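You operate a simulated robot arm through the tools that you are given. There is no shell and no other tool.

The job below is to be done with a simulated robot arm. You get a single attempt, and the scene is never put back.

TASK
Stand both loose filter plates in the slots that bear their OD figures.
Fine: lift the keeper bar for it and leave it down over all three plates.

The check looks at the end state, three seconds after you hand in, the way a careful person would. Anything else that was tipped, shoved, dropped, spilled or broken makes it a failure.

THE ROBOT
A 7-joint arm with a two-finger parallel gripper, fixed in place. Base frame: the origin is on the floor under the middle of its stand, x ahead of it, y to its left, z up. Units: mm, degrees, N and s.
With the tool pointing down near the work surface it reaches from about 220 to 740 mm from the base axis. Its first joint turns from -166.0 to 166.0 degrees. Payload 1.57 kg.
Tool frame: the origin (TCP) lies between the finger pads and is the grasp point; the fingertips stand 30 mm ahead of it; z points along the fingers, y is the line along which they close. The gripper opens to 110 mm. The fingers are 24 mm wide and 12 mm thick; the gripper's body (48 by 112 mm) begins 78 mm behind the TCP.
Orientation is told as [roll, pitch, yaw] about the base's x, y, z axes, in that order, counted from this pose: with the fingers straight down and closing along the base's y, the tool's x points along the base's -x, its y along +y and its z along -z.

THE INTERFACE
- The arm moves only by the tool nudge_tool. Its arguments are lists of equal length, an entry for each row: "jaw": the opening in per cent of the stroke, from 0 (shut) to 100 (fully open); "delta_pos": the shift along the tool's x, y, z in units of 400 mm (1.0 is 400 mm), a list of three; "delta_rot": the turn, a rotation vector about the tool's x, y, z in units of 90 degrees (1.0 is 90 degrees), a list of three. In form: {"jaw": [jaw, ...], "delta_pos": [[x, y, z], ...], "delta_rot": [[ax, ay, az], ...]}. A call has 1 to 20 rows; each row is the pose to reach, as a shift and turn from the pose commanded when the call began, along the tool's axes at that moment. A call with a number of a shift or a turn outside -1 to 1 is refused whole. Each row takes 0.2 s and may step no farther than 50 mm and 8.6 degrees from the row before; otherwise, or with a gripper value out of range, the whole call is refused. Where a pose cannot be reached the arm comes as near as it can. A force on the tool above 40 N (or 10 N above the force at the start of the call, whichever is more), or a blocked arm, ends the call early, and 0.2 s more pass. The fingers move at their own pace (about 45 mm/s each) and stop on an object; they squeeze with about 29 N. The grip force told is the motor's: it shows also when the fingers shut on nothing. Time passes only in rows, and 0.2 s behind the last, so rows that repeat a pose let the fingers close. The reply holds the time, the measured pose of the TCP, the force on the tool along the base axes, the opening and the grip force, in the units named above and with some noise, with the torque about the TCP (base axes, N m) and any sound that the robot's microphone picked up.
- Cameras (640 x 400 px; columns grow to the right, rows downward): "scene" is fixed at [218.7, -500.1, 1611.4]; the picture's right is [0.95, -0.32, 0.00], its down [-0.31, -0.92, -0.25] and it looks along [0.08, 0.24, -0.97] (base axes); focal length 322 px, centre (320, 200). "wrist" rides on the gripper at [70, 16, -141] in the tool frame; the picture's right is [-0.23, 0.97, 0.00], its down [-0.85, -0.20, -0.48] and it looks along [-0.47, -0.11, 0.88] (tool axes); focal length 222 px, centre (320, 200). There is no depth. A picture from a camera that has moved, and an enlarged one, comes with that camera's place and axes in the base frame and with its lens.
- get_image(camera): a new picture of that camera. The clock stands still meanwhile.
- lift_body(by): slides the trunk up (or, below 0, down) by that many mm; the arm rides with it, the base frame stays. It gives what a move gives, with no picture.
- enlarge(camera, box): a new picture of the part [left, top, right, bottom] of that camera's present view, enlarged. The clock stands still meanwhile.
- job_done(): hands the job in; it is judged then, once.

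Places have to be worked out from the pictures, the camera data and where the tool is seen. Open the gripper and draw the arm clear of the work before you hand the job in, unless the task says otherwise.

The tools are called after "Call:" by a JSON object that holds its "name" and its "arguments". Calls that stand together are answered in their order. nudge_tool: Moves the arm, as the interface text tells. Its arguments: {"type":"object","properties":{"jaw":{"type":"array","items":{"type":"number"}},"delta_pos":{"type":"array","items":{"type":"array","items":{"type":"number"}}},"delta_rot":{"type":"array","items":{"type":"array","items":{"type":"number"}}}},"required":["jaw","delta_pos","delta_rot"]} The other tools are called the same way: lift_body (by) moves the trunk up or down; get_image (camera) takes a picture; enlarge (camera, box) takes an enlarged picture of a part of a camera's view; job_done () hands the job in.

At the start:

```text
time_s: 0.0
position: [232.2, -335.5, 1259.7]
tool_rot: [0.0, -0.1, 0.0]
force: [-0.3, -0.2, -0.5]
torque: [-0.02, 0.01, 0.01]
gripper_width: 110.0
grip_force: 0.1
trunk travel left (down, up): [-525.0, 65.0]
```

scene: 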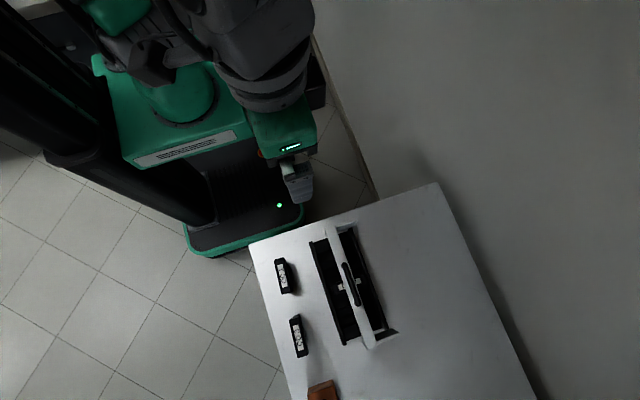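
wrist: 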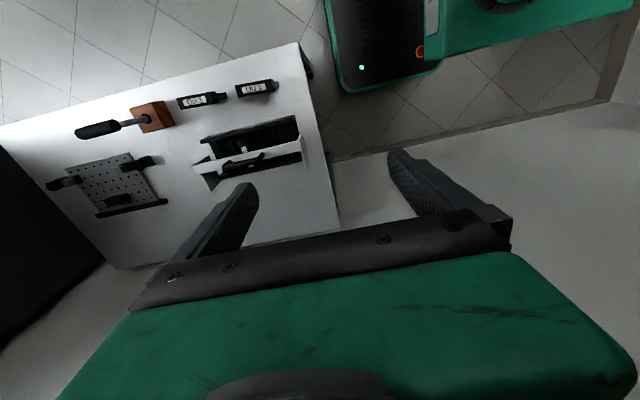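

I start by looking closer at the table from both cameras to read the labels and find the rack's layout.

Call:
{"name": "enlarge", "arguments": {"camera": "scene", "box": [240, 200, 440, 400]}}

Call:
{"name": "enlarge", "arguments": {"camera": "wrist", "box": [40, 60, 340, 240]}}

Call:
{"name": "enlarge", "arguments": {"camera": "wrist", "box": [170, 70, 320, 200]}}

Call:
{"name": "enlarge", "arguments": {"camera": "scene", "box": [300, 215, 410, 355]}}

```text
2.00 times, centred on (340, 300) of scene
camera zoom: at [218.7, -500.1, 1611.4], right [0.95, -0.32, 0.0], down [-0.31, -0.92, -0.25], along [0.08, 0.24, -0.97], focal length 644 px, centre (280, 0)
```

zoom: 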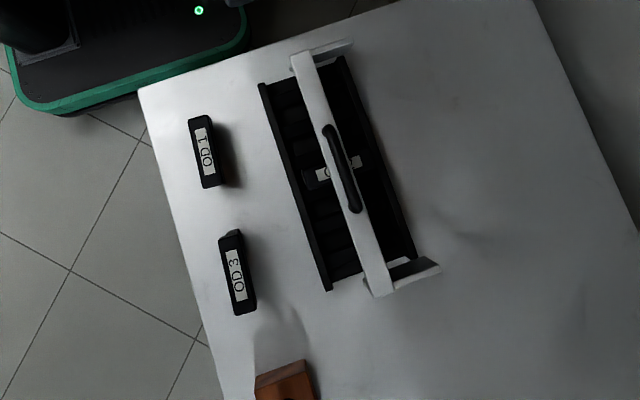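

```text
2.13 times, centred on (190, 150) of wrist
camera zoom: at [162.6, -319.4, 1400.0], right [0.23, 0.97, 0.0], down [0.85, -0.2, 0.48], along [0.47, -0.11, -0.88], focal length 474 px, centre (597, 307)
```

zoom: 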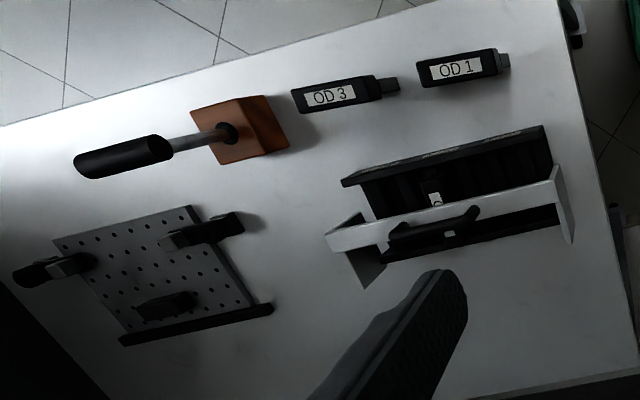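

```text
3.08 times, centred on (245, 135) of wrist
camera zoom: at [162.6, -319.4, 1400.0], right [0.23, 0.97, 0.0], down [0.85, -0.2, 0.48], along [0.47, -0.11, -0.88], focal length 684 px, centre (551, 400)
```

zoom: 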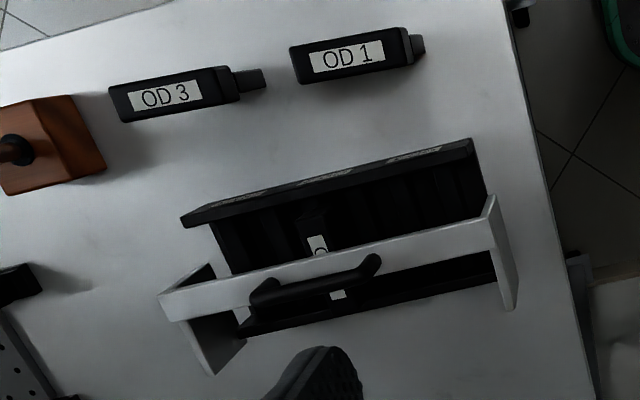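

```text
2.86 times, centred on (355, 285) of scene
camera zoom: at [218.7, -500.1, 1611.4], right [0.95, -0.32, 0.0], down [-0.31, -0.92, -0.25], along [0.08, 0.24, -0.97], focal length 920 px, centre (220, -43)
```

zoom: 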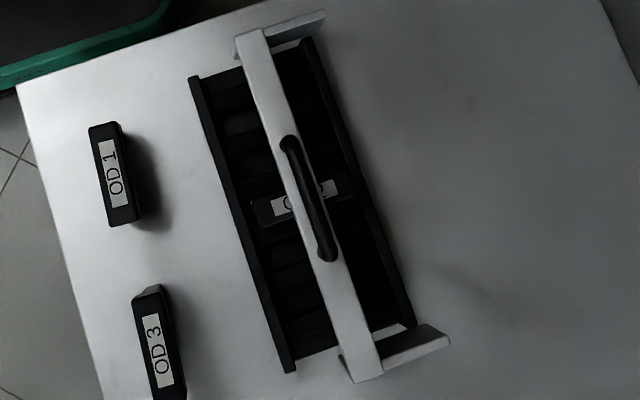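

Both loose plates lie near x≈150 (OD 1 at y≈-455, OD 3 at y≈-585). The rack spans about x 226–322, y -629 to -409, with plate tops around z≈890. I lower the trunk a little and move the camera in for a better look.

Call:
{"name": "lift_body", "arguments": {"by": -120}}

```text
time_s: 1.5
position: [232.1, -334.3, 1140.0]
tool_rot: [0.0, 0.0, 0.1]
force: [0.1, -0.2, -0.7]
torque: [0.0, 0.01, -0.01]
gripper_width: 110.2
grip_force: 0.1
trunk travel left (down, up): [-405.0, 185.0]
```

The trunk lowered as expected, with TCP z at 1140. Next I move over to a viewing pose with the TCP near (180, -496, 1057).

Call:
{"name": "nudge_tool", "arguments": {"jaw": [100, 100, 100, 100, 100, 100], "delta_pos": [[0.022, -0.0675, 0.035], [0.043, -0.135, 0.069], [0.065, -0.2025, 0.104], [0.087, -0.27, 0.138], [0.108, -0.3375, 0.173], [0.13, -0.405, 0.2075]], "delta_rot": [[0, 0, 0], [0, 0, 0], [0, 0, 0], [0, 0, 0], [0, 0, 0], [0, 0, 0]]}}

Call:
{"name": "get_image", "arguments": {"camera": "wrist"}}

Call:
{"name": "get_image", "arguments": {"camera": "scene"}}

```text
time_s: 2.9
position: [180.9, -501.0, 1056.9]
tool_rot: [0.0, 0.0, 0.0]
force: [-0.4, 0.1, 0.4]
torque: [-0.02, 0.02, 0.01]
gripper_width: 110.0
grip_force: 0.0
trunk travel left (down, up): [-405.0, 185.0]
```

```text
taken
camera wrist: at [111.4, -485.7, 1197.8], right [0.23, 0.97, 0.0], down [0.85, -0.2, 0.48], along [0.47, -0.11, -0.88], focal length 222 px, centre (320, 200)
```

wrist: 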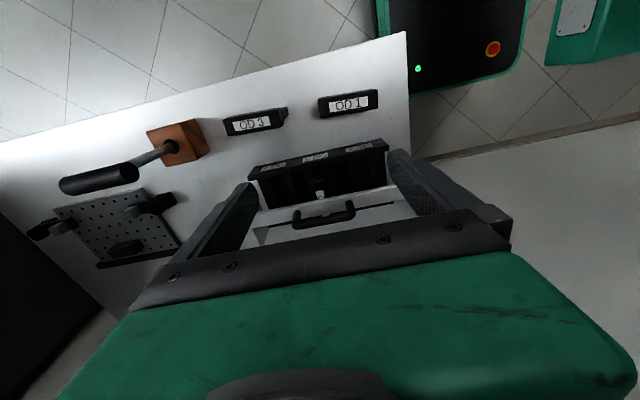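

```text
taken
```

scene: 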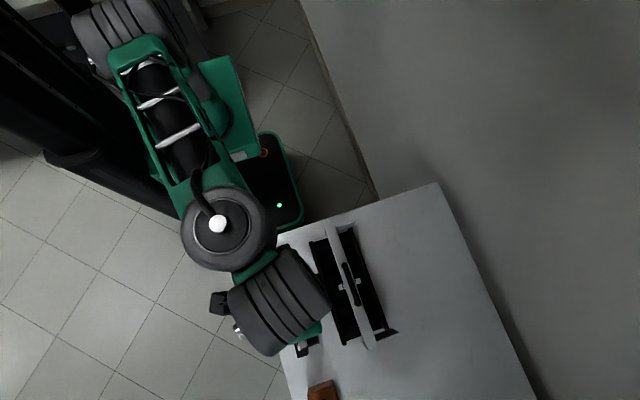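

The TCP is now at (180.9, -501, 1057) and the rack, plates and handle are all visible. I enlarge the views to read the labels and work out how the keeper is built.

Call:
{"name": "enlarge", "arguments": {"camera": "wrist", "box": [210, 80, 410, 250]}}

Call:
{"name": "enlarge", "arguments": {"camera": "wrist", "box": [240, 130, 400, 230]}}

Call:
{"name": "enlarge", "arguments": {"camera": "wrist", "box": [210, 80, 390, 150]}}

Call:
{"name": "enlarge", "arguments": {"camera": "scene", "box": [290, 210, 410, 360]}}

```text
2.35 times, centred on (310, 165) of wrist
camera zoom: at [111.4, -485.7, 1197.8], right [0.23, 0.97, 0.0], down [0.85, -0.2, 0.48], along [0.47, -0.11, -0.88], focal length 523 px, centre (344, 282)
```

zoom: 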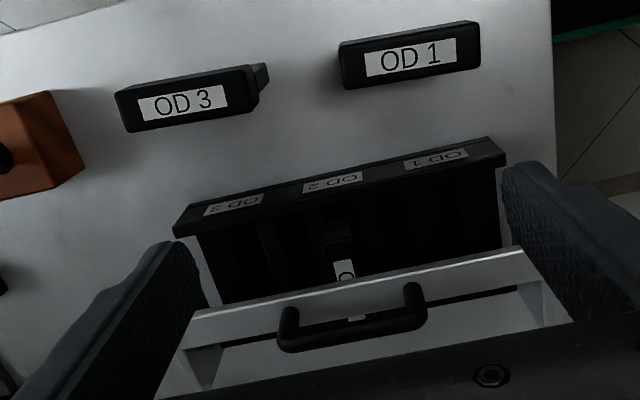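

```text
4.00 times, centred on (320, 180) of wrist
camera zoom: at [111.4, -485.7, 1197.8], right [0.23, 0.97, 0.0], down [0.85, -0.2, 0.48], along [0.47, -0.11, -0.88], focal length 888 px, centre (320, 280)
```

zoom: 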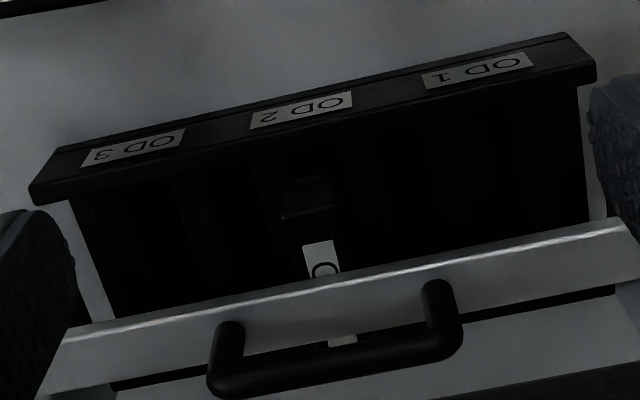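

```text
3.56 times, centred on (300, 115) of wrist
camera zoom: at [111.4, -485.7, 1197.8], right [0.23, 0.97, 0.0], down [0.85, -0.2, 0.48], along [0.47, -0.11, -0.88], focal length 790 px, centre (391, 502)
```

zoom: 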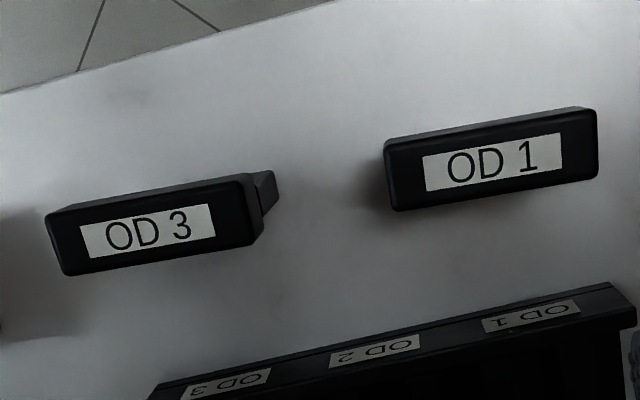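

```text
2.67 times, centred on (350, 285) of scene
camera zoom: at [218.7, -500.1, 1611.4], right [0.95, -0.32, 0.0], down [-0.31, -0.92, -0.25], along [0.08, 0.24, -0.97], focal length 858 px, centre (240, -27)
```

zoom: 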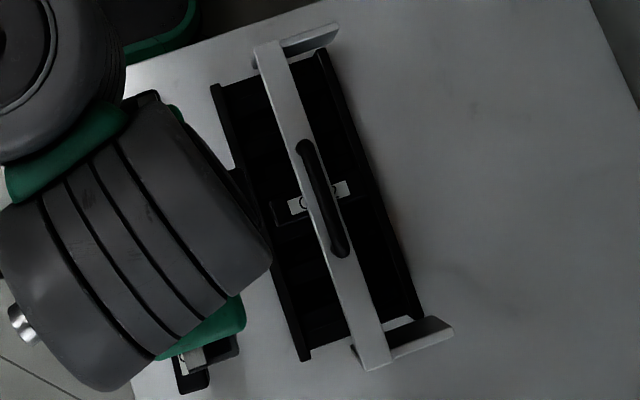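

The rail labels read OD 3, OD 2, OD 1 from far to near along y. Each loose plate stands with its label up and has a tab at the digit end. I need to see which way the seated OD 2 plate faces.

Call:
{"name": "enlarge", "arguments": {"camera": "scene", "box": [330, 265, 370, 305]}}

Call:
{"name": "enlarge", "arguments": {"camera": "wrist", "box": [295, 155, 355, 220]}}

Call:
{"name": "enlarge", "arguments": {"camera": "scene", "box": [345, 310, 405, 355]}}

Call:
{"name": "enlarge", "arguments": {"camera": "scene", "box": [305, 215, 375, 260]}}

```text
10.00 times, centred on (350, 285) of scene
camera zoom: at [218.7, -500.1, 1611.4], right [0.95, -0.32, 0.0], down [-0.31, -0.92, -0.25], along [0.08, 0.24, -0.97], focal length 3220 px, centre (20, -650)
```

zoom: 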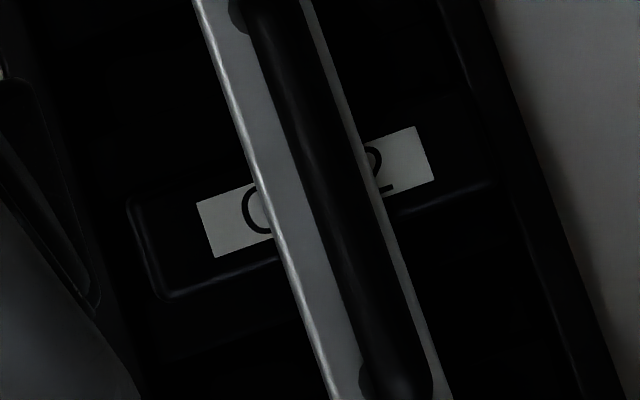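

```text
6.15 times, centred on (325, 188) of wrist
camera zoom: at [111.4, -485.7, 1197.8], right [0.23, 0.97, 0.0], down [0.85, -0.2, 0.48], along [0.47, -0.11, -0.88], focal length 1367 px, centre (289, 277)
```

zoom: 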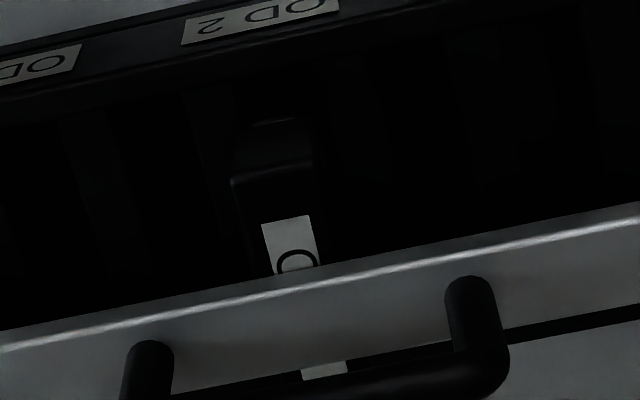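

```text
8.89 times, centred on (375, 332) of scene
camera zoom: at [218.7, -500.1, 1611.4], right [0.95, -0.32, 0.0], down [-0.31, -0.92, -0.25], along [0.08, 0.24, -0.97], focal length 2862 px, centre (-169, -978)
```

zoom: 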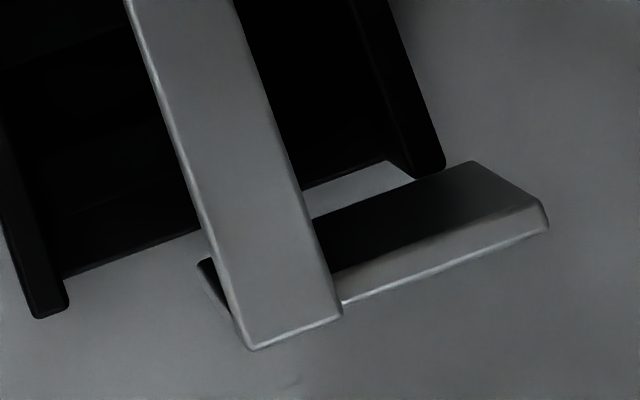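

```text
8.89 times, centred on (340, 238) of scene
camera zoom: at [218.7, -500.1, 1611.4], right [0.95, -0.32, 0.0], down [-0.31, -0.92, -0.25], along [0.08, 0.24, -0.97], focal length 2862 px, centre (142, -133)
```

zoom: 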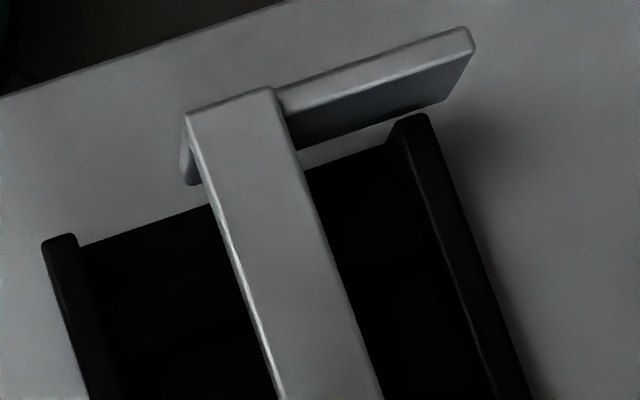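

The keeper is a bar with a handle and an arm at each end, outside the rack. I can't yet tell whether it is hinged or lifts off, so I swing the camera round to look along the rack from its +y end.

Call:
{"name": "nudge_tool", "arguments": {"jaw": [100, 100, 100, 100, 100, 100, 100, 100, 100, 100, 100], "delta_pos": [[-0.0214, 0.0389, 0], [-0.0427, 0.0777, 0], [-0.0641, 0.1166, 0], [-0.0855, 0.1555, 0], [-0.1068, 0.1943, 0], [-0.1282, 0.2332, 0], [-0.1495, 0.272, 0], [-0.1709, 0.3109, 0], [-0.1923, 0.3498, 0], [-0.2136, 0.3886, 0], [-0.235, 0.4275, 0]], "delta_rot": [[0, 0, 0.0909], [0, 0, 0.1818], [0, 0, 0.2727], [0, 0, 0.3636], [0, 0, 0.4545], [0, 0, 0.5455], [0, 0, 0.6364], [0, 0, 0.7273], [0, 0, 0.8182], [0, 0, 0.9091], [0, 0, 1.0]]}}

Call:
{"name": "get_image", "arguments": {"camera": "wrist"}}

```text
time_s: 5.3
position: [273.4, -326.3, 1057.9]
tool_rot: [0.0, 0.1, -90.1]
force: [-0.6, -0.1, 1.3]
torque: [0.0, 0.03, -0.01]
gripper_width: 110.3
grip_force: 0.0
trunk travel left (down, up): [-405.0, 185.0]
```

```text
taken
camera wrist: at [289.8, -257.2, 1198.7], right [0.97, -0.23, 0.0], down [-0.2, -0.85, 0.48], along [-0.11, -0.47, -0.88], focal length 222 px, centre (320, 200)
```

wrist: 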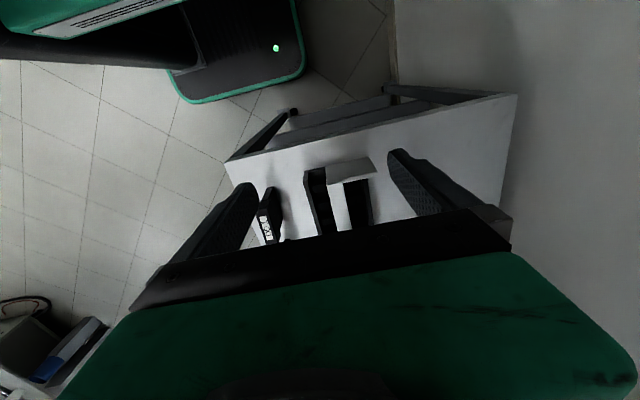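

The OD 1 plate and the near end of the rack are visible. I tilt the tool toward -y so the camera gets a flatter view along the rack.

Call:
{"name": "nudge_tool", "arguments": {"jaw": [100, 100, 100, 100, 100, 100], "delta_pos": [[0.015, 0, 0.03], [0.03, 0, 0.06], [0.045, 0, 0.09], [0.06, 0, 0.12], [0.075, 0, 0.15], [0.09, 0, 0.18]], "delta_rot": [[0, -0.067, 0], [0, -0.133, 0], [0, -0.2, 0], [0, -0.267, 0], [0, -0.333, 0], [0, -0.4, 0]]}}

Call:
{"name": "get_image", "arguments": {"camera": "wrist"}}

Call:
{"name": "enlarge", "arguments": {"camera": "wrist", "box": [240, 110, 420, 240]}}

```text
time_s: 6.7
position: [271.8, -290.0, 984.1]
tool_rot: [0.0, -36.1, -90.0]
force: [0.5, 0.7, 0.3]
torque: [0.03, 0.02, 0.0]
gripper_width: 110.0
grip_force: 0.0
trunk travel left (down, up): [-405.0, 185.0]
```

```text
taken
camera wrist: at [289.5, -151.2, 1057.2], right [0.97, -0.18, 0.13], down [-0.2, -0.41, 0.89], along [-0.11, -0.89, -0.43], focal length 222 px, centre (320, 200)
```

wrist: 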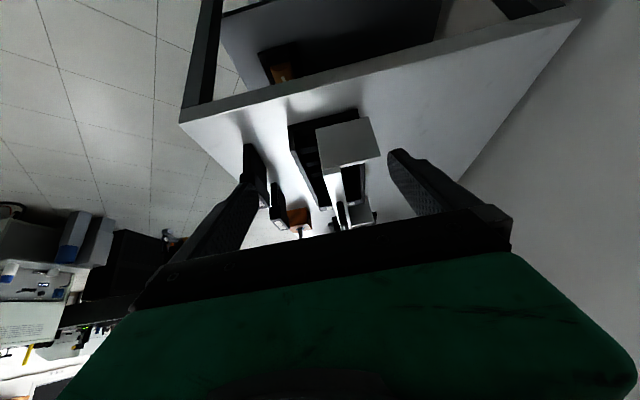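

```text
3.08 times, centred on (330, 175) of wrist
camera zoom: at [289.5, -151.2, 1057.2], right [0.97, -0.18, 0.13], down [-0.2, -0.41, 0.89], along [-0.11, -0.89, -0.43], focal length 684 px, centre (289, 277)
```

zoom: 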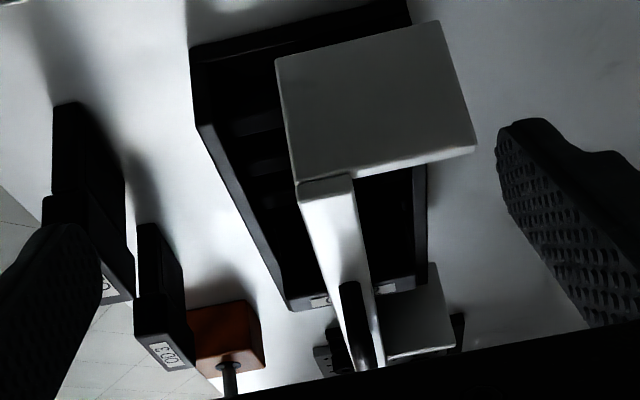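

The picture is upside down (image-down is base-up). The loose plates have a thick label head over a thinner body, and the keeper has a flat plate at each rack end. I zoom in to look for pivots.

Call:
{"name": "enlarge", "arguments": {"camera": "wrist", "box": [280, 110, 390, 180]}}

Call:
{"name": "enlarge", "arguments": {"camera": "wrist", "box": [320, 160, 390, 235]}}

Call:
{"name": "enlarge", "arguments": {"camera": "wrist", "box": [235, 130, 325, 240]}}

```text
5.71 times, centred on (335, 145) of wrist
camera zoom: at [289.5, -151.2, 1057.2], right [0.97, -0.18, 0.13], down [-0.2, -0.41, 0.89], along [-0.11, -0.89, -0.43], focal length 1269 px, centre (234, 514)
```

zoom: 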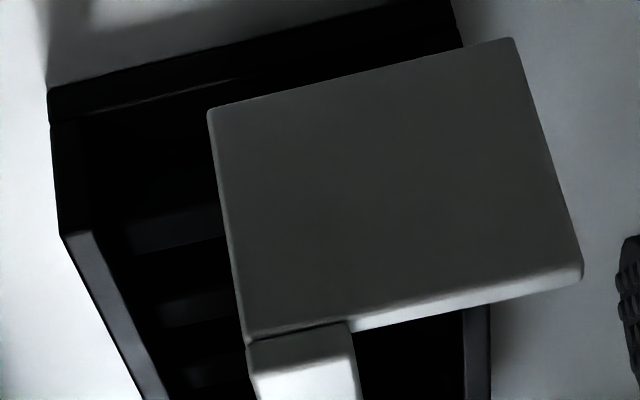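

```text
5.33 times, centred on (355, 198) of wrist
camera zoom: at [289.5, -151.2, 1057.2], right [0.97, -0.18, 0.13], down [-0.2, -0.41, 0.89], along [-0.11, -0.89, -0.43], focal length 1185 px, centre (133, 213)
```

zoom: 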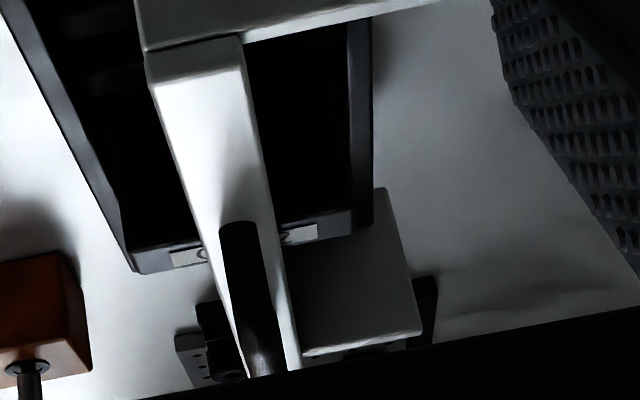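

```text
3.64 times, centred on (280, 185) of wrist
camera zoom: at [289.5, -151.2, 1057.2], right [0.97, -0.18, 0.13], down [-0.2, -0.41, 0.89], along [-0.11, -0.89, -0.43], focal length 808 px, centre (466, 254)
```

zoom: 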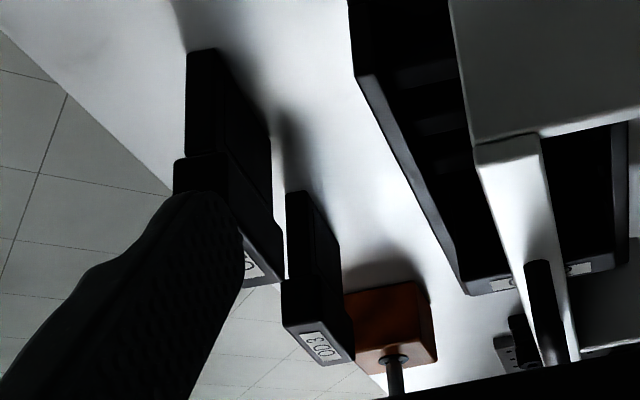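

The rack spans roughly x 226–330, y -639 to -402, with rail tops at z≈849 and the table at z≈800. The keeper's end plates reach x≈347 at z 827–897. I swing round to the +x side to look for a hinge.

Call:
{"name": "nudge_tool", "arguments": {"jaw": [100, 100, 100, 100, 100, 100], "delta_pos": [[0.0123, 0.0617, 0.024], [0.0246, 0.1233, 0.048], [0.0369, 0.185, 0.072], [0.0492, 0.2467, 0.096], [0.0615, 0.3083, 0.12], [0.0738, 0.37, 0.144]], "delta_rot": [[0.04355, 0, 0.05993], [0.0871, 0, 0.11987], [0.13065, 0, 0.1798], [0.1742, 0, 0.23973], [0.21775, 0, 0.29967], [0.2613, 0, 0.3596]]}}

Call:
{"name": "get_image", "arguments": {"camera": "wrist"}}

Call:
{"name": "enlarge", "arguments": {"camera": "wrist", "box": [240, 110, 420, 240]}}

```text
time_s: 8.1
position: [423.9, -299.8, 921.5]
tool_rot: [0.0, -36.0, -130.1]
force: [-0.3, -1.4, 2.0]
torque: [0.04, -0.04, -0.01]
gripper_width: 109.8
grip_force: 0.1
trunk travel left (down, up): [-405.0, 185.0]
```

```text
taken
camera wrist: at [525.6, -204.8, 993.5], right [0.63, -0.77, 0.13], down [-0.42, -0.19, 0.89], along [-0.66, -0.61, -0.44], focal length 222 px, centre (320, 200)
```

wrist: 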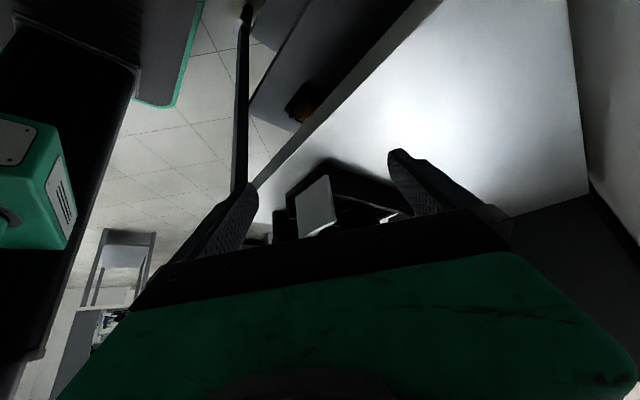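

```text
3.08 times, centred on (330, 175) of wrist
camera zoom: at [525.6, -204.8, 993.5], right [0.63, -0.77, 0.13], down [-0.42, -0.19, 0.89], along [-0.66, -0.61, -0.44], focal length 684 px, centre (289, 277)
```

zoom: 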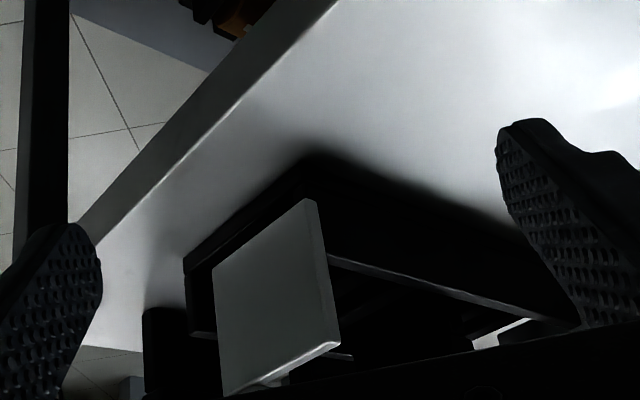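

From this side the end plate hangs above the table (z≈831–900 at y≈-392), which suggests a hinge at its +x lower corner. I zoom in more on both ends.

Call:
{"name": "enlarge", "arguments": {"camera": "wrist", "box": [280, 150, 350, 240]}}

Call:
{"name": "enlarge", "arguments": {"camera": "wrist", "box": [340, 190, 410, 230]}}

Call:
{"name": "enlarge", "arguments": {"camera": "scene", "box": [305, 215, 405, 355]}}

```text
4.44 times, centred on (315, 195) of wrist
camera zoom: at [525.6, -204.8, 993.5], right [0.63, -0.77, 0.13], down [-0.42, -0.19, 0.89], along [-0.66, -0.61, -0.44], focal length 987 px, centre (342, 222)
```

zoom: 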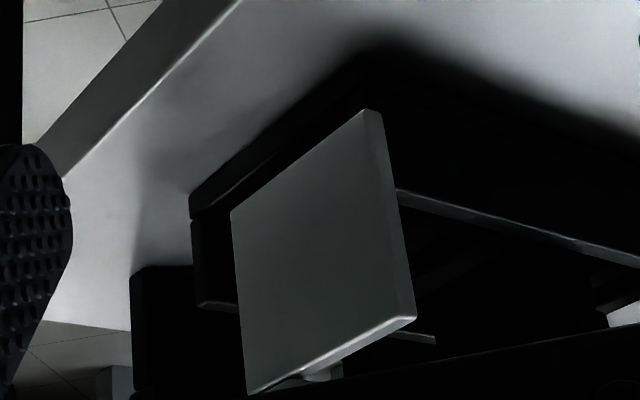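

```text
9.14 times, centred on (375, 210) of wrist
camera zoom: at [525.6, -204.8, 993.5], right [0.63, -0.77, 0.13], down [-0.42, -0.19, 0.89], along [-0.66, -0.61, -0.44], focal length 2031 px, centre (-183, 109)
```

zoom: 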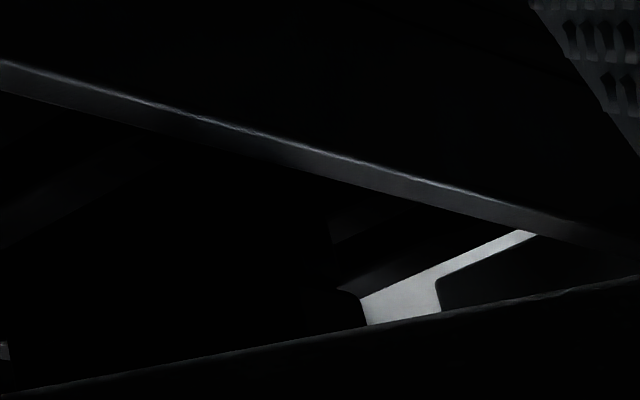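

```text
2.86 times, centred on (355, 285) of scene
camera zoom: at [218.7, -500.1, 1611.4], right [0.95, -0.32, 0.0], down [-0.31, -0.92, -0.25], along [0.08, 0.24, -0.97], focal length 920 px, centre (220, -43)
```

zoom: 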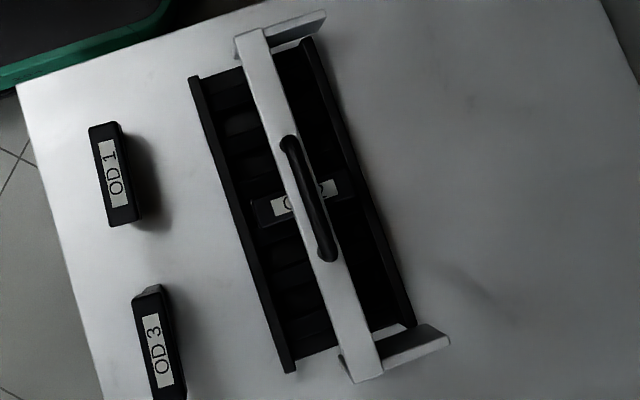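

No pins are visible, but the floating, offset end plates point to a hinge near x≈337, z≈840. The handle rod is along y at x≈277, z≈946, y -477 to -565. I go back up and level the tool at yaw -90 above the handle.

Call:
{"name": "nudge_tool", "arguments": {"jaw": [100, 100, 100, 100, 100, 100], "delta_pos": [[-0.0992, -0.0121, 0.001], [-0.1983, -0.0242, 0.002], [-0.2975, -0.0363, 0.003], [-0.3967, -0.0483, 0.004], [-0.4958, -0.0604, 0.005], [-0.595, -0.0725, 0.006]], "delta_rot": [[-0.04355, 0, -0.05993], [-0.0871, 0, -0.11987], [-0.13065, 0, -0.1798], [-0.1742, 0, -0.23973], [-0.21775, 0, -0.29967], [-0.2613, 0, -0.3596]]}}

```text
time_s: 9.5
position: [274.4, -431.6, 1059.4]
tool_rot: [-0.2, -36.0, -89.7]
force: [-0.2, 0.1, 0.1]
torque: [-0.01, 0.02, -0.03]
gripper_width: 110.1
grip_force: 0.0
trunk travel left (down, up): [-405.0, 185.0]
```

The pose came out as expected. Now I level the tool and shift it to above the handle at (277, -521, 1060).

Call:
{"name": "nudge_tool", "arguments": {"jaw": [100, 100, 100, 100, 100, 100], "delta_pos": [[-0.0303, 0.0011, 0.0217], [-0.0606, 0.0022, 0.0433], [-0.0909, 0.0033, 0.065], [-0.1211, 0.0043, 0.0867], [-0.1514, 0.0054, 0.1083], [-0.1817, 0.0065, 0.13]], "delta_rot": [[0, 0.0667, 0], [0, 0.1333, 0], [0, 0.2, 0], [0, 0.2667, 0], [0, 0.3333, 0], [0, 0.4, 0]]}}

Call:
{"name": "get_image", "arguments": {"camera": "wrist"}}

Call:
{"name": "enlarge", "arguments": {"camera": "wrist", "box": [230, 80, 410, 240]}}

```text
time_s: 10.9
position: [283.4, -515.2, 1058.3]
tool_rot: [0.7, -1.5, -90.0]
force: [0.2, 0.1, -0.1]
torque: [0.0, 0.01, 0.0]
gripper_width: 110.2
grip_force: 0.1
out of reach, approached as far as the arm can: row 6
trunk travel left (down, up): [-405.0, 185.0]
```

```text
taken
camera wrist: at [297.9, -442.5, 1197.1], right [0.97, -0.23, 0.02], down [-0.21, -0.84, 0.5], along [-0.1, -0.49, -0.87], focal length 222 px, centre (320, 200)
```

wrist: 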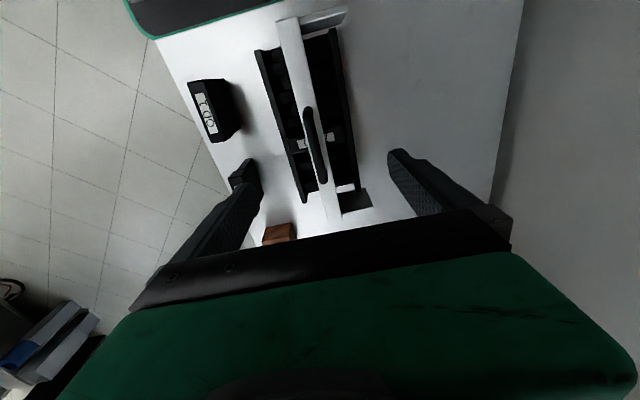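

```text
2.50 times, centred on (320, 160) of wrist
camera zoom: at [297.9, -442.5, 1197.1], right [0.97, -0.23, 0.02], down [-0.21, -0.84, 0.5], along [-0.1, -0.49, -0.87], focal length 555 px, centre (320, 300)
```

zoom: 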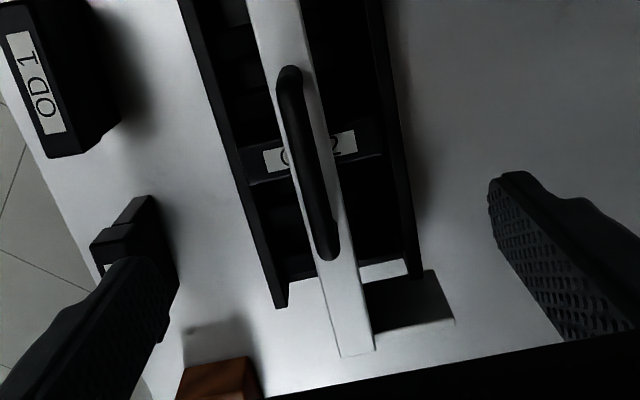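

The arm stopped slightly short, at (283, -515), because the pose is near its reach limit at this height. Lowering the TCP relative to the shoulder should help, so I test a small straight-down move.

Call:
{"name": "nudge_tool", "arguments": {"jaw": [100, 100], "delta_pos": [[0, 0, 0.06], [0, 0, 0.12]], "delta_rot": [[0, 0, 0], [0, 0, 0]]}}

```text
time_s: 11.5
position: [282.4, -515.4, 1010.7]
tool_rot: [0.0, 0.0, -90.0]
force: [0.8, -0.3, 0.4]
torque: [-0.01, -0.03, -0.01]
gripper_width: 110.2
grip_force: 0.1
trunk travel left (down, up): [-405.0, 185.0]
```

The tool is level again at (282, -515, 1011). I look at the handle from here to align the jaws before descending.

Call:
{"name": "get_image", "arguments": {"camera": "wrist"}}

Call:
{"name": "enlarge", "arguments": {"camera": "wrist", "box": [250, 80, 390, 220]}}

```text
taken
camera wrist: at [299.3, -446.5, 1151.3], right [0.97, -0.23, 0.0], down [-0.2, -0.86, 0.48], along [-0.11, -0.47, -0.88], focal length 222 px, centre (320, 200)
```

wrist: 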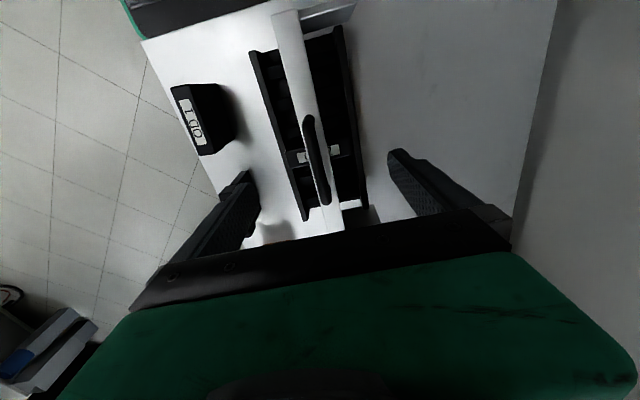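

```text
2.86 times, centred on (320, 150) of wrist
camera zoom: at [299.3, -446.5, 1151.3], right [0.97, -0.23, 0.0], down [-0.2, -0.86, 0.48], along [-0.11, -0.47, -0.88], focal length 635 px, centre (320, 343)
```

zoom: 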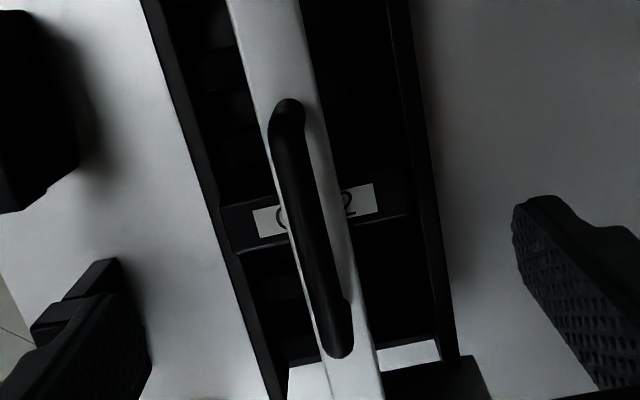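

In this view the handle rod sits at about x≈280, y -475 to -561, z≈946. I descend to about z 960 with the jaws partly closed and check the alignment.

Call:
{"name": "nudge_tool", "arguments": {"jaw": [60, 40, 40, 40], "delta_pos": [[-0.0045, -0.0024, 0.0634], [-0.009, -0.00475, 0.1268], [-0.009, -0.00475, 0.1268], [-0.009, -0.00475, 0.1268]], "delta_rot": [[0, 0, 0], [0, 0, 0], [0, 0, 0], [0, 0, 0]]}}

Call:
{"name": "enlarge", "arguments": {"camera": "wrist", "box": [230, 90, 410, 240]}}

Call:
{"name": "enlarge", "arguments": {"camera": "scene", "box": [300, 215, 400, 355]}}

```text
time_s: 12.5
position: [280.3, -518.1, 960.0]
tool_rot: [0.0, 0.1, -90.1]
force: [0.0, -0.2, -0.3]
torque: [0.03, 0.02, 0.05]
gripper_width: 43.9
grip_force: 0.0
trunk travel left (down, up): [-405.0, 185.0]
```

```text
2.67 times, centred on (320, 165) of wrist
camera zoom: at [296.1, -449.1, 1100.0], right [0.97, -0.23, 0.0], down [-0.2, -0.86, 0.48], along [-0.11, -0.47, -0.88], focal length 592 px, centre (320, 293)
```

zoom: 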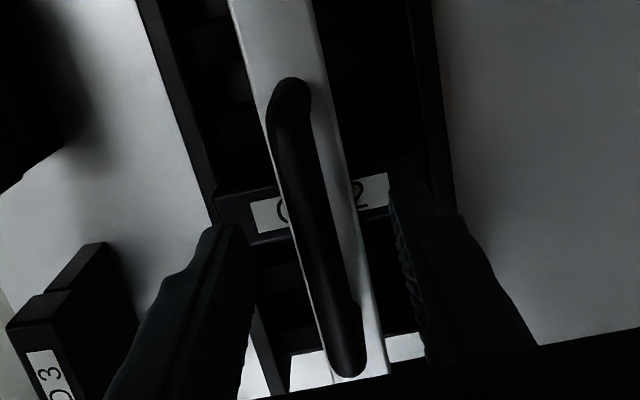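

```text
2.86 times, centred on (350, 285) of scene
camera zoom: at [218.7, -500.1, 1611.4], right [0.95, -0.32, 0.0], down [-0.31, -0.92, -0.25], along [0.08, 0.24, -0.97], focal length 920 px, centre (234, -43)
```

zoom: 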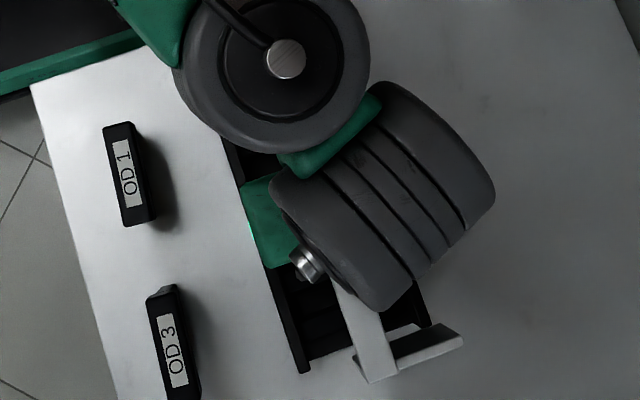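

The rod is well centred between the fingers. I close the jaws on it.

Call:
{"name": "nudge_tool", "arguments": {"jaw": [10, 5, 5, 5], "delta_pos": [[0, 0, 0], [0, 0, 0], [0, 0, 0], [0, 0, 0]], "delta_rot": [[0, 0, 0], [0, 0, 0], [0, 0, 0], [0, 0, 0]]}}

Call:
{"name": "enlarge", "arguments": {"camera": "wrist", "box": [230, 90, 410, 240]}}

```text
time_s: 13.5
position: [280.3, -518.4, 957.9]
tool_rot: [-0.1, -0.1, -89.9]
force: [-0.2, -0.2, 0.0]
torque: [-0.02, 0.04, 0.03]
gripper_width: 11.6
grip_force: 28.7
trunk travel left (down, up): [-405.0, 185.0]
```

```text
2.67 times, centred on (320, 165) of wrist
camera zoom: at [296.2, -449.2, 1100.0], right [0.97, -0.23, 0.0], down [-0.2, -0.86, 0.48], along [-0.11, -0.47, -0.88], focal length 592 px, centre (320, 293)
```

zoom: 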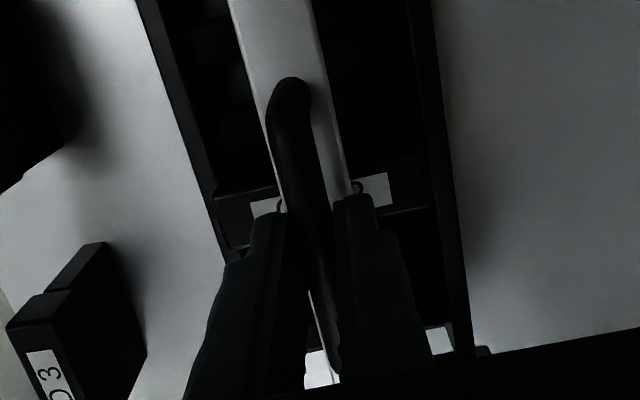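

The rod is gripped at 11.6 mm. I raise it a few millimetres and read the forces to learn how the keeper is constrained.

Call:
{"name": "nudge_tool", "arguments": {"jaw": [5, 5], "delta_pos": [[0, 0, -0.005], [0, 0, -0.01]], "delta_rot": [[0, 0, 0], [0, 0, 0]]}}

```text
time_s: 14.1
position: [282.6, -517.6, 960.3]
tool_rot: [-0.1, 0.2, -89.8]
force: [6.5, 1.0, -17.2]
torque: [-0.49, -0.12, -0.08]
gripper_width: 12.0
grip_force: 28.8
trunk travel left (down, up): [-405.0, 185.0]
```

The reaction is about 6.5 N toward +x and 17 N down, which fits a hinge on the +x side below the handle near (337, 841). I follow that arc in small steps and watch the forces.

Call:
{"name": "nudge_tool", "arguments": {"jaw": [5, 5, 5, 5], "delta_pos": [[0, 0.0115, 0.001], [0, 0.023, -0.001], [0, 0.034, -0.0035], [0, 0.0453, -0.0058]], "delta_rot": [[0, 0, 0], [0, 0, 0], [0, 0, 0], [0, 0, 0]]}}

Call:
{"name": "enlarge", "arguments": {"camera": "wrist", "box": [230, 50, 410, 240]}}

```text
time_s: 15.1
position: [298.9, -518.0, 969.0]
tool_rot: [0.2, 0.0, -89.9]
force: [-4.0, -2.6, 2.6]
torque: [0.48, 0.16, 0.18]
gripper_width: 11.4
grip_force: 28.8
trunk travel left (down, up): [-405.0, 185.0]
```

```text
2.11 times, centred on (320, 145) of wrist
camera zoom: at [314.0, -448.8, 1109.2], right [0.97, -0.23, 0.0], down [-0.2, -0.85, 0.48], along [-0.11, -0.47, -0.88], focal length 468 px, centre (320, 316)
```

zoom: 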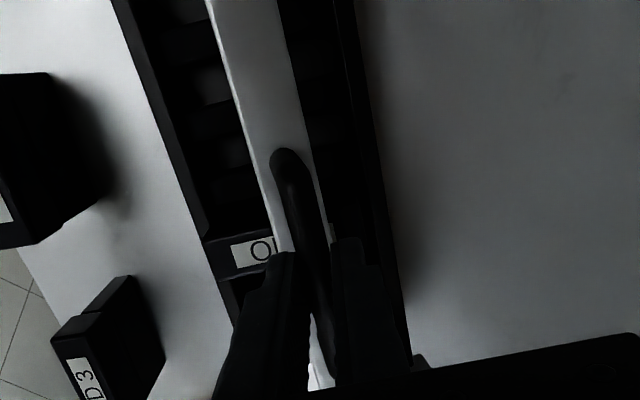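

The keeper swings: the handle is now at x≈299, and a slight upward push means the true arc is a little steeper than my guess. I re-estimate the hinge near (346, 847) and continue.

Call:
{"name": "nudge_tool", "arguments": {"jaw": [5, 5, 5, 5], "delta_pos": [[0, 0.012, -0.0095], [0, 0.024, -0.015], [0, 0.036, -0.02], [0, 0.048, -0.0245]], "delta_rot": [[0, 0, 0], [0, 0, 0], [0, 0, 0], [0, 0, 0]]}}

```text
time_s: 16.1
position: [318.4, -518.2, 975.5]
tool_rot: [0.0, 0.1, -90.0]
force: [0.7, -8.6, -14.0]
torque: [-0.38, 0.03, 0.28]
gripper_width: 11.6
grip_force: 28.9
trunk travel left (down, up): [-405.0, 185.0]
```

Now at (318, 975.5), with a downward pull of 14 N, so the arc is flatter here. I keep going in +x with almost no rise.

Call:
{"name": "nudge_tool", "arguments": {"jaw": [5, 5, 5, 5], "delta_pos": [[0, 0.012, 0.001], [0, 0.024, 0.0], [0, 0.036, -0.001], [0, 0.0468, -0.0015]], "delta_rot": [[0, 0, 0], [0, 0, 0], [0, 0, 0], [0, 0, 0]]}}

Call:
{"name": "get_image", "arguments": {"camera": "wrist"}}

```text
time_s: 17.1
position: [336.2, -518.8, 976.9]
tool_rot: [0.1, -0.1, -90.1]
force: [-1.1, -12.0, 2.4]
torque: [0.15, 0.09, 0.44]
gripper_width: 11.4
grip_force: 28.4
trunk travel left (down, up): [-405.0, 185.0]
```

```text
taken
camera wrist: at [352.1, -448.6, 1118.4], right [0.97, -0.23, 0.0], down [-0.2, -0.85, 0.48], along [-0.11, -0.47, -0.88], focal length 222 px, centre (320, 200)
```

wrist: 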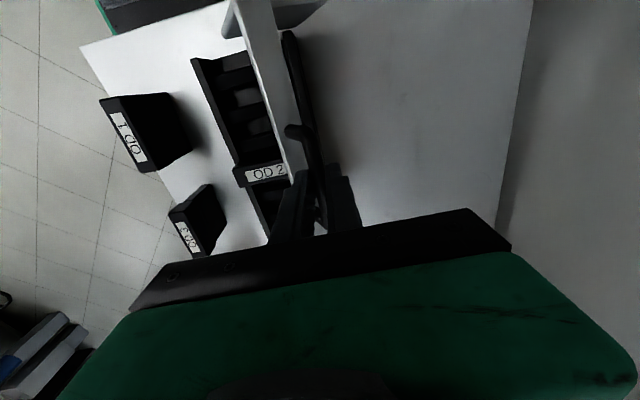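

The keeper is about a third of the way open, and a circle fit puts the hinge near (339, 861) with radius about 103. A y force of -12 N is building, so I shift slightly toward -y as I carry on along the arc.

Call:
{"name": "nudge_tool", "arguments": {"jaw": [5, 5, 5, 5], "delta_pos": [[-0.003, 0.0137, 0.0003], [-0.005, 0.0273, 0.002], [-0.005, 0.041, 0.0045], [-0.005, 0.0546, 0.0075]], "delta_rot": [[0, 0, 0], [0, 0, 0], [0, 0, 0], [0, 0, 0]]}}

```text
time_s: 18.1
position: [359.0, -517.9, 975.9]
tool_rot: [0.1, -0.2, -89.9]
force: [1.9, -1.3, 13.0]
torque: [0.48, -0.01, 0.5]
gripper_width: 11.2
grip_force: 29.1
trunk travel left (down, up): [-405.0, 185.0]
```

Upward push of 13 N at x=359: the top of the arc is near x≈347, so the hinge is closer to (346, 835) with radius about 130. I continue on this corrected arc.

Call:
{"name": "nudge_tool", "arguments": {"jaw": [5, 5, 5, 5], "delta_pos": [[0, 0.0117, -0.006], [0, 0.0234, -0.0045], [0, 0.035, -0.0015], [0, 0.0468, 0.0022]], "delta_rot": [[0, 0, 0], [0, 0, 0], [0, 0, 0], [0, 0, 0]]}}

```text
time_s: 19.1
position: [376.2, -518.0, 971.8]
tool_rot: [-0.1, 0.1, -90.0]
force: [-2.0, 10.4, -5.6]
torque: [0.64, 0.08, 0.58]
gripper_width: 11.6
grip_force: 28.7
trunk travel left (down, up): [-405.0, 185.0]
```

Forces are small now at (376, 972). I check the picture before going past the halfway point.

Call:
{"name": "get_image", "arguments": {"camera": "wrist"}}

Call:
{"name": "get_image", "arguments": {"camera": "scene"}}

```text
taken
camera wrist: at [392.8, -449.3, 1111.9], right [0.97, -0.23, 0.0], down [-0.2, -0.86, 0.48], along [-0.11, -0.46, -0.88], focal length 222 px, centre (320, 200)
```

wrist: 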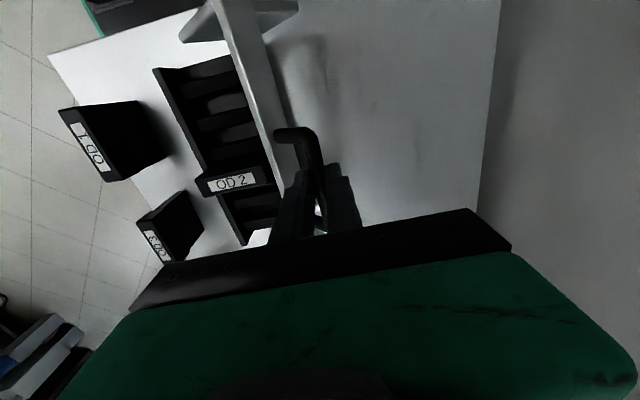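

```text
taken
```

scene: 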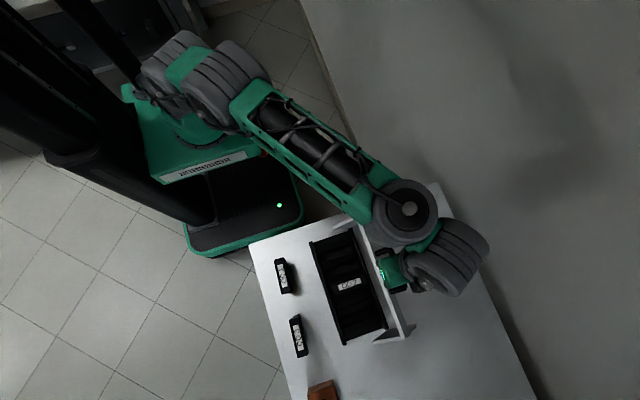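

The keeper is about half open and everything else is undisturbed. I continue along the arc in two stages.

Call:
{"name": "nudge_tool", "arguments": {"jaw": [5, 5, 5, 5], "delta_pos": [[0.0015, 0.013, 0.003], [0.0025, 0.026, 0.0075], [0.0025, 0.039, 0.0135], [0.0025, 0.0519, 0.02]], "delta_rot": [[0, 0, 0], [0, 0, 0], [0, 0, 0], [0, 0, 0]]}}

```text
time_s: 20.1
position: [396.5, -517.1, 963.1]
tool_rot: [0.0, 0.2, -90.1]
force: [-5.5, 5.0, -11.5]
torque: [0.39, 0.07, 0.7]
gripper_width: 11.7
grip_force: 29.6
trunk travel left (down, up): [-405.0, 185.0]
```

The pull is purely radial inward, so the radius is slightly smaller, about 127. I continue with the corrected arc.

Call:
{"name": "nudge_tool", "arguments": {"jaw": [5, 5, 5, 5], "delta_pos": [[0.0005, 0.0075, 0.007], [0.001, 0.017, 0.0135], [0.001, 0.026, 0.0205], [0.001, 0.0348, 0.0283]], "delta_rot": [[0, 0, 0], [0, 0, 0], [0, 0, 0], [0, 0, 0]]}}

```text
time_s: 21.1
position: [410.9, -517.1, 954.6]
tool_rot: [0.2, -0.2, -89.9]
force: [0.1, -1.7, 1.6]
torque: [0.31, 0.07, 0.68]
gripper_width: 11.5
grip_force: 29.1
trunk travel left (down, up): [-405.0, 185.0]
```

Forces are near zero at (411, 955). I continue to roughly 72° of rotation.

Call:
{"name": "nudge_tool", "arguments": {"jaw": [5, 5, 5, 5], "delta_pos": [[0, 0.013, 0.0077], [0, 0.0255, 0.0163], [0, 0.0375, 0.0254], [0, 0.0485, 0.035]], "delta_rot": [[0, 0, 0], [0, 0, 0], [0, 0, 0], [0, 0, 0]]}}

```text
time_s: 22.1
position: [430.7, -517.7, 938.5]
tool_rot: [-0.1, 0.3, -90.1]
force: [-9.8, -5.3, -9.3]
torque: [-0.17, 0.23, 0.69]
gripper_width: 11.5
grip_force: 29.5
trunk travel left (down, up): [-405.0, 185.0]
```

Radial pull inward of about 13 N at (431, 938.5), so I tighten the arc slightly and continue.

Call:
{"name": "nudge_tool", "arguments": {"jaw": [5, 5, 5, 5], "delta_pos": [[0, 0.007, 0.012], [0, 0.0155, 0.0225], [0, 0.0245, 0.0325], [0, 0.033, 0.043]], "delta_rot": [[0, 0, 0], [0, 0, 0], [0, 0, 0], [0, 0, 0]]}}

Call:
{"name": "get_image", "arguments": {"camera": "wrist"}}

```text
time_s: 22.8
position: [431.0, -519.1, 935.1]
tool_rot: [0.2, 0.0, -90.4]
force: [-36.5, -9.0, 9.2]
torque: [0.66, 0.83, 0.72]
gripper_width: 11.6
grip_force: 29.5
trunk travel left (down, up): [-405.0, 185.0]
stopped in row 3: the force on the tool passed its limit at 44 N (the readings are from after the stop); the commanded pose is now the measured one
```

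```text
taken
camera wrist: at [448.3, -449.2, 1076.6], right [0.97, -0.24, 0.0], down [-0.21, -0.85, 0.48], along [-0.11, -0.46, -0.88], focal length 222 px, centre (320, 200)
```

wrist: 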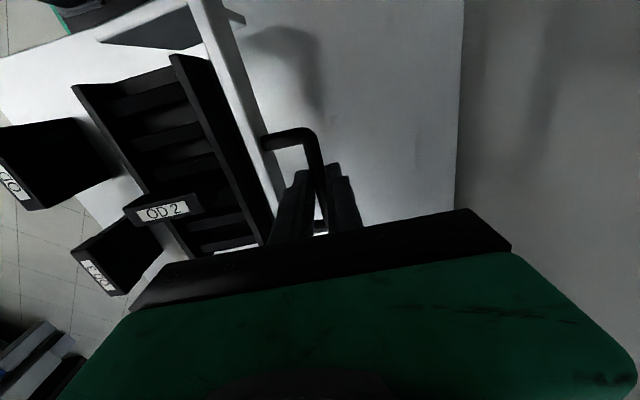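

The keeper hit its end stop at about 75° of rotation, and the slots are now clear of the bar. I ease back 2 mm to take off the stress before releasing carefully.

Call:
{"name": "nudge_tool", "arguments": {"jaw": [5, 5], "delta_pos": [[0, -0.004, 0.0], [0, -0.004, 0.0]], "delta_rot": [[0, 0, 0], [0, 0, 0]]}}

```text
time_s: 23.4
position: [432.1, -518.2, 936.8]
tool_rot: [0.4, -0.2, -90.4]
force: [-34.2, -18.4, 16.7]
torque: [-0.33, 0.76, 0.81]
gripper_width: 12.2
grip_force: 29.0
trunk travel left (down, up): [-405.0, 185.0]
```

Force is still -34 N in x, so the tool is still pressing into the stop. I back off a few more millimetres in -x and up.

Call:
{"name": "nudge_tool", "arguments": {"jaw": [5, 5, 5], "delta_pos": [[-0.002, -0.006, -0.002], [-0.004, -0.012, -0.004], [-0.004, -0.012, -0.004]], "delta_rot": [[0, 0, 0], [0, 0, 0], [0, 0, 0]]}}

```text
time_s: 24.2
position: [432.5, -517.7, 935.3]
tool_rot: [0.2, -0.2, -90.0]
force: [-2.7, -18.8, 15.6]
torque: [-0.21, 0.09, 0.71]
gripper_width: 11.8
grip_force: 28.6
trunk travel left (down, up): [-405.0, 185.0]
```

x is relieved. I also take off the remaining y and z preload.

Call:
{"name": "nudge_tool", "arguments": {"jaw": [5, 5, 5], "delta_pos": [[-0.004, 0, -0.004], [-0.008, 0, -0.007], [-0.008, 0, -0.007]], "delta_rot": [[0, 0, 0], [0, 0, 0], [0, 0, 0]]}}

```text
time_s: 25.0
position: [430.9, -516.4, 935.0]
tool_rot: [-0.2, 0.3, -90.0]
force: [3.2, 18.9, 6.1]
torque: [0.93, -0.06, 0.72]
gripper_width: 11.7
grip_force: 29.2
trunk travel left (down, up): [-405.0, 185.0]
```

The y force flipped sign, so neutral is about 1.6 mm back. I centre it and then open the jaw slightly to see whether the keeper stays put.

Call:
{"name": "nudge_tool", "arguments": {"jaw": [5, 5, 13, 13, 13], "delta_pos": [[0.004, 0, -0.001], [0.004, 0, -0.001], [0.004, 0, -0.001], [0.004, 0, -0.001], [0.004, 0, -0.001]], "delta_rot": [[0, 0, 0], [0, 0, 0], [0, 0, 0], [0, 0, 0], [0, 0, 0]]}}

Call:
{"name": "get_image", "arguments": {"camera": "wrist"}}

```text
time_s: 26.2
position: [430.9, -519.4, 938.0]
tool_rot: [0.1, -0.1, -90.1]
force: [0.6, -0.3, -0.3]
torque: [0.01, -0.01, 0.01]
gripper_width: 14.4
grip_force: 0.0
trunk travel left (down, up): [-405.0, 185.0]
```

```text
taken
camera wrist: at [447.9, -450.9, 1078.1], right [0.97, -0.23, 0.0], down [-0.2, -0.85, 0.48], along [-0.11, -0.47, -0.88], focal length 222 px, centre (320, 200)
```

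wrist: 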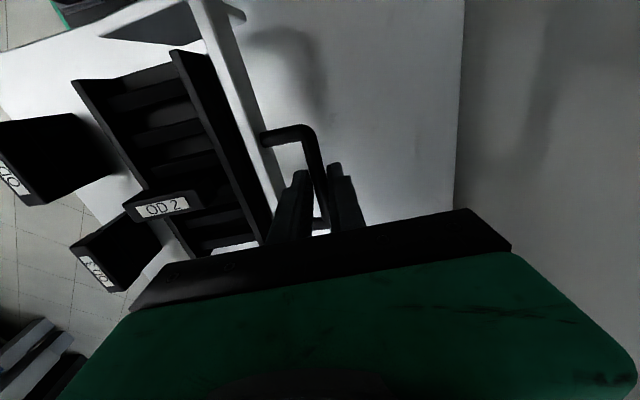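

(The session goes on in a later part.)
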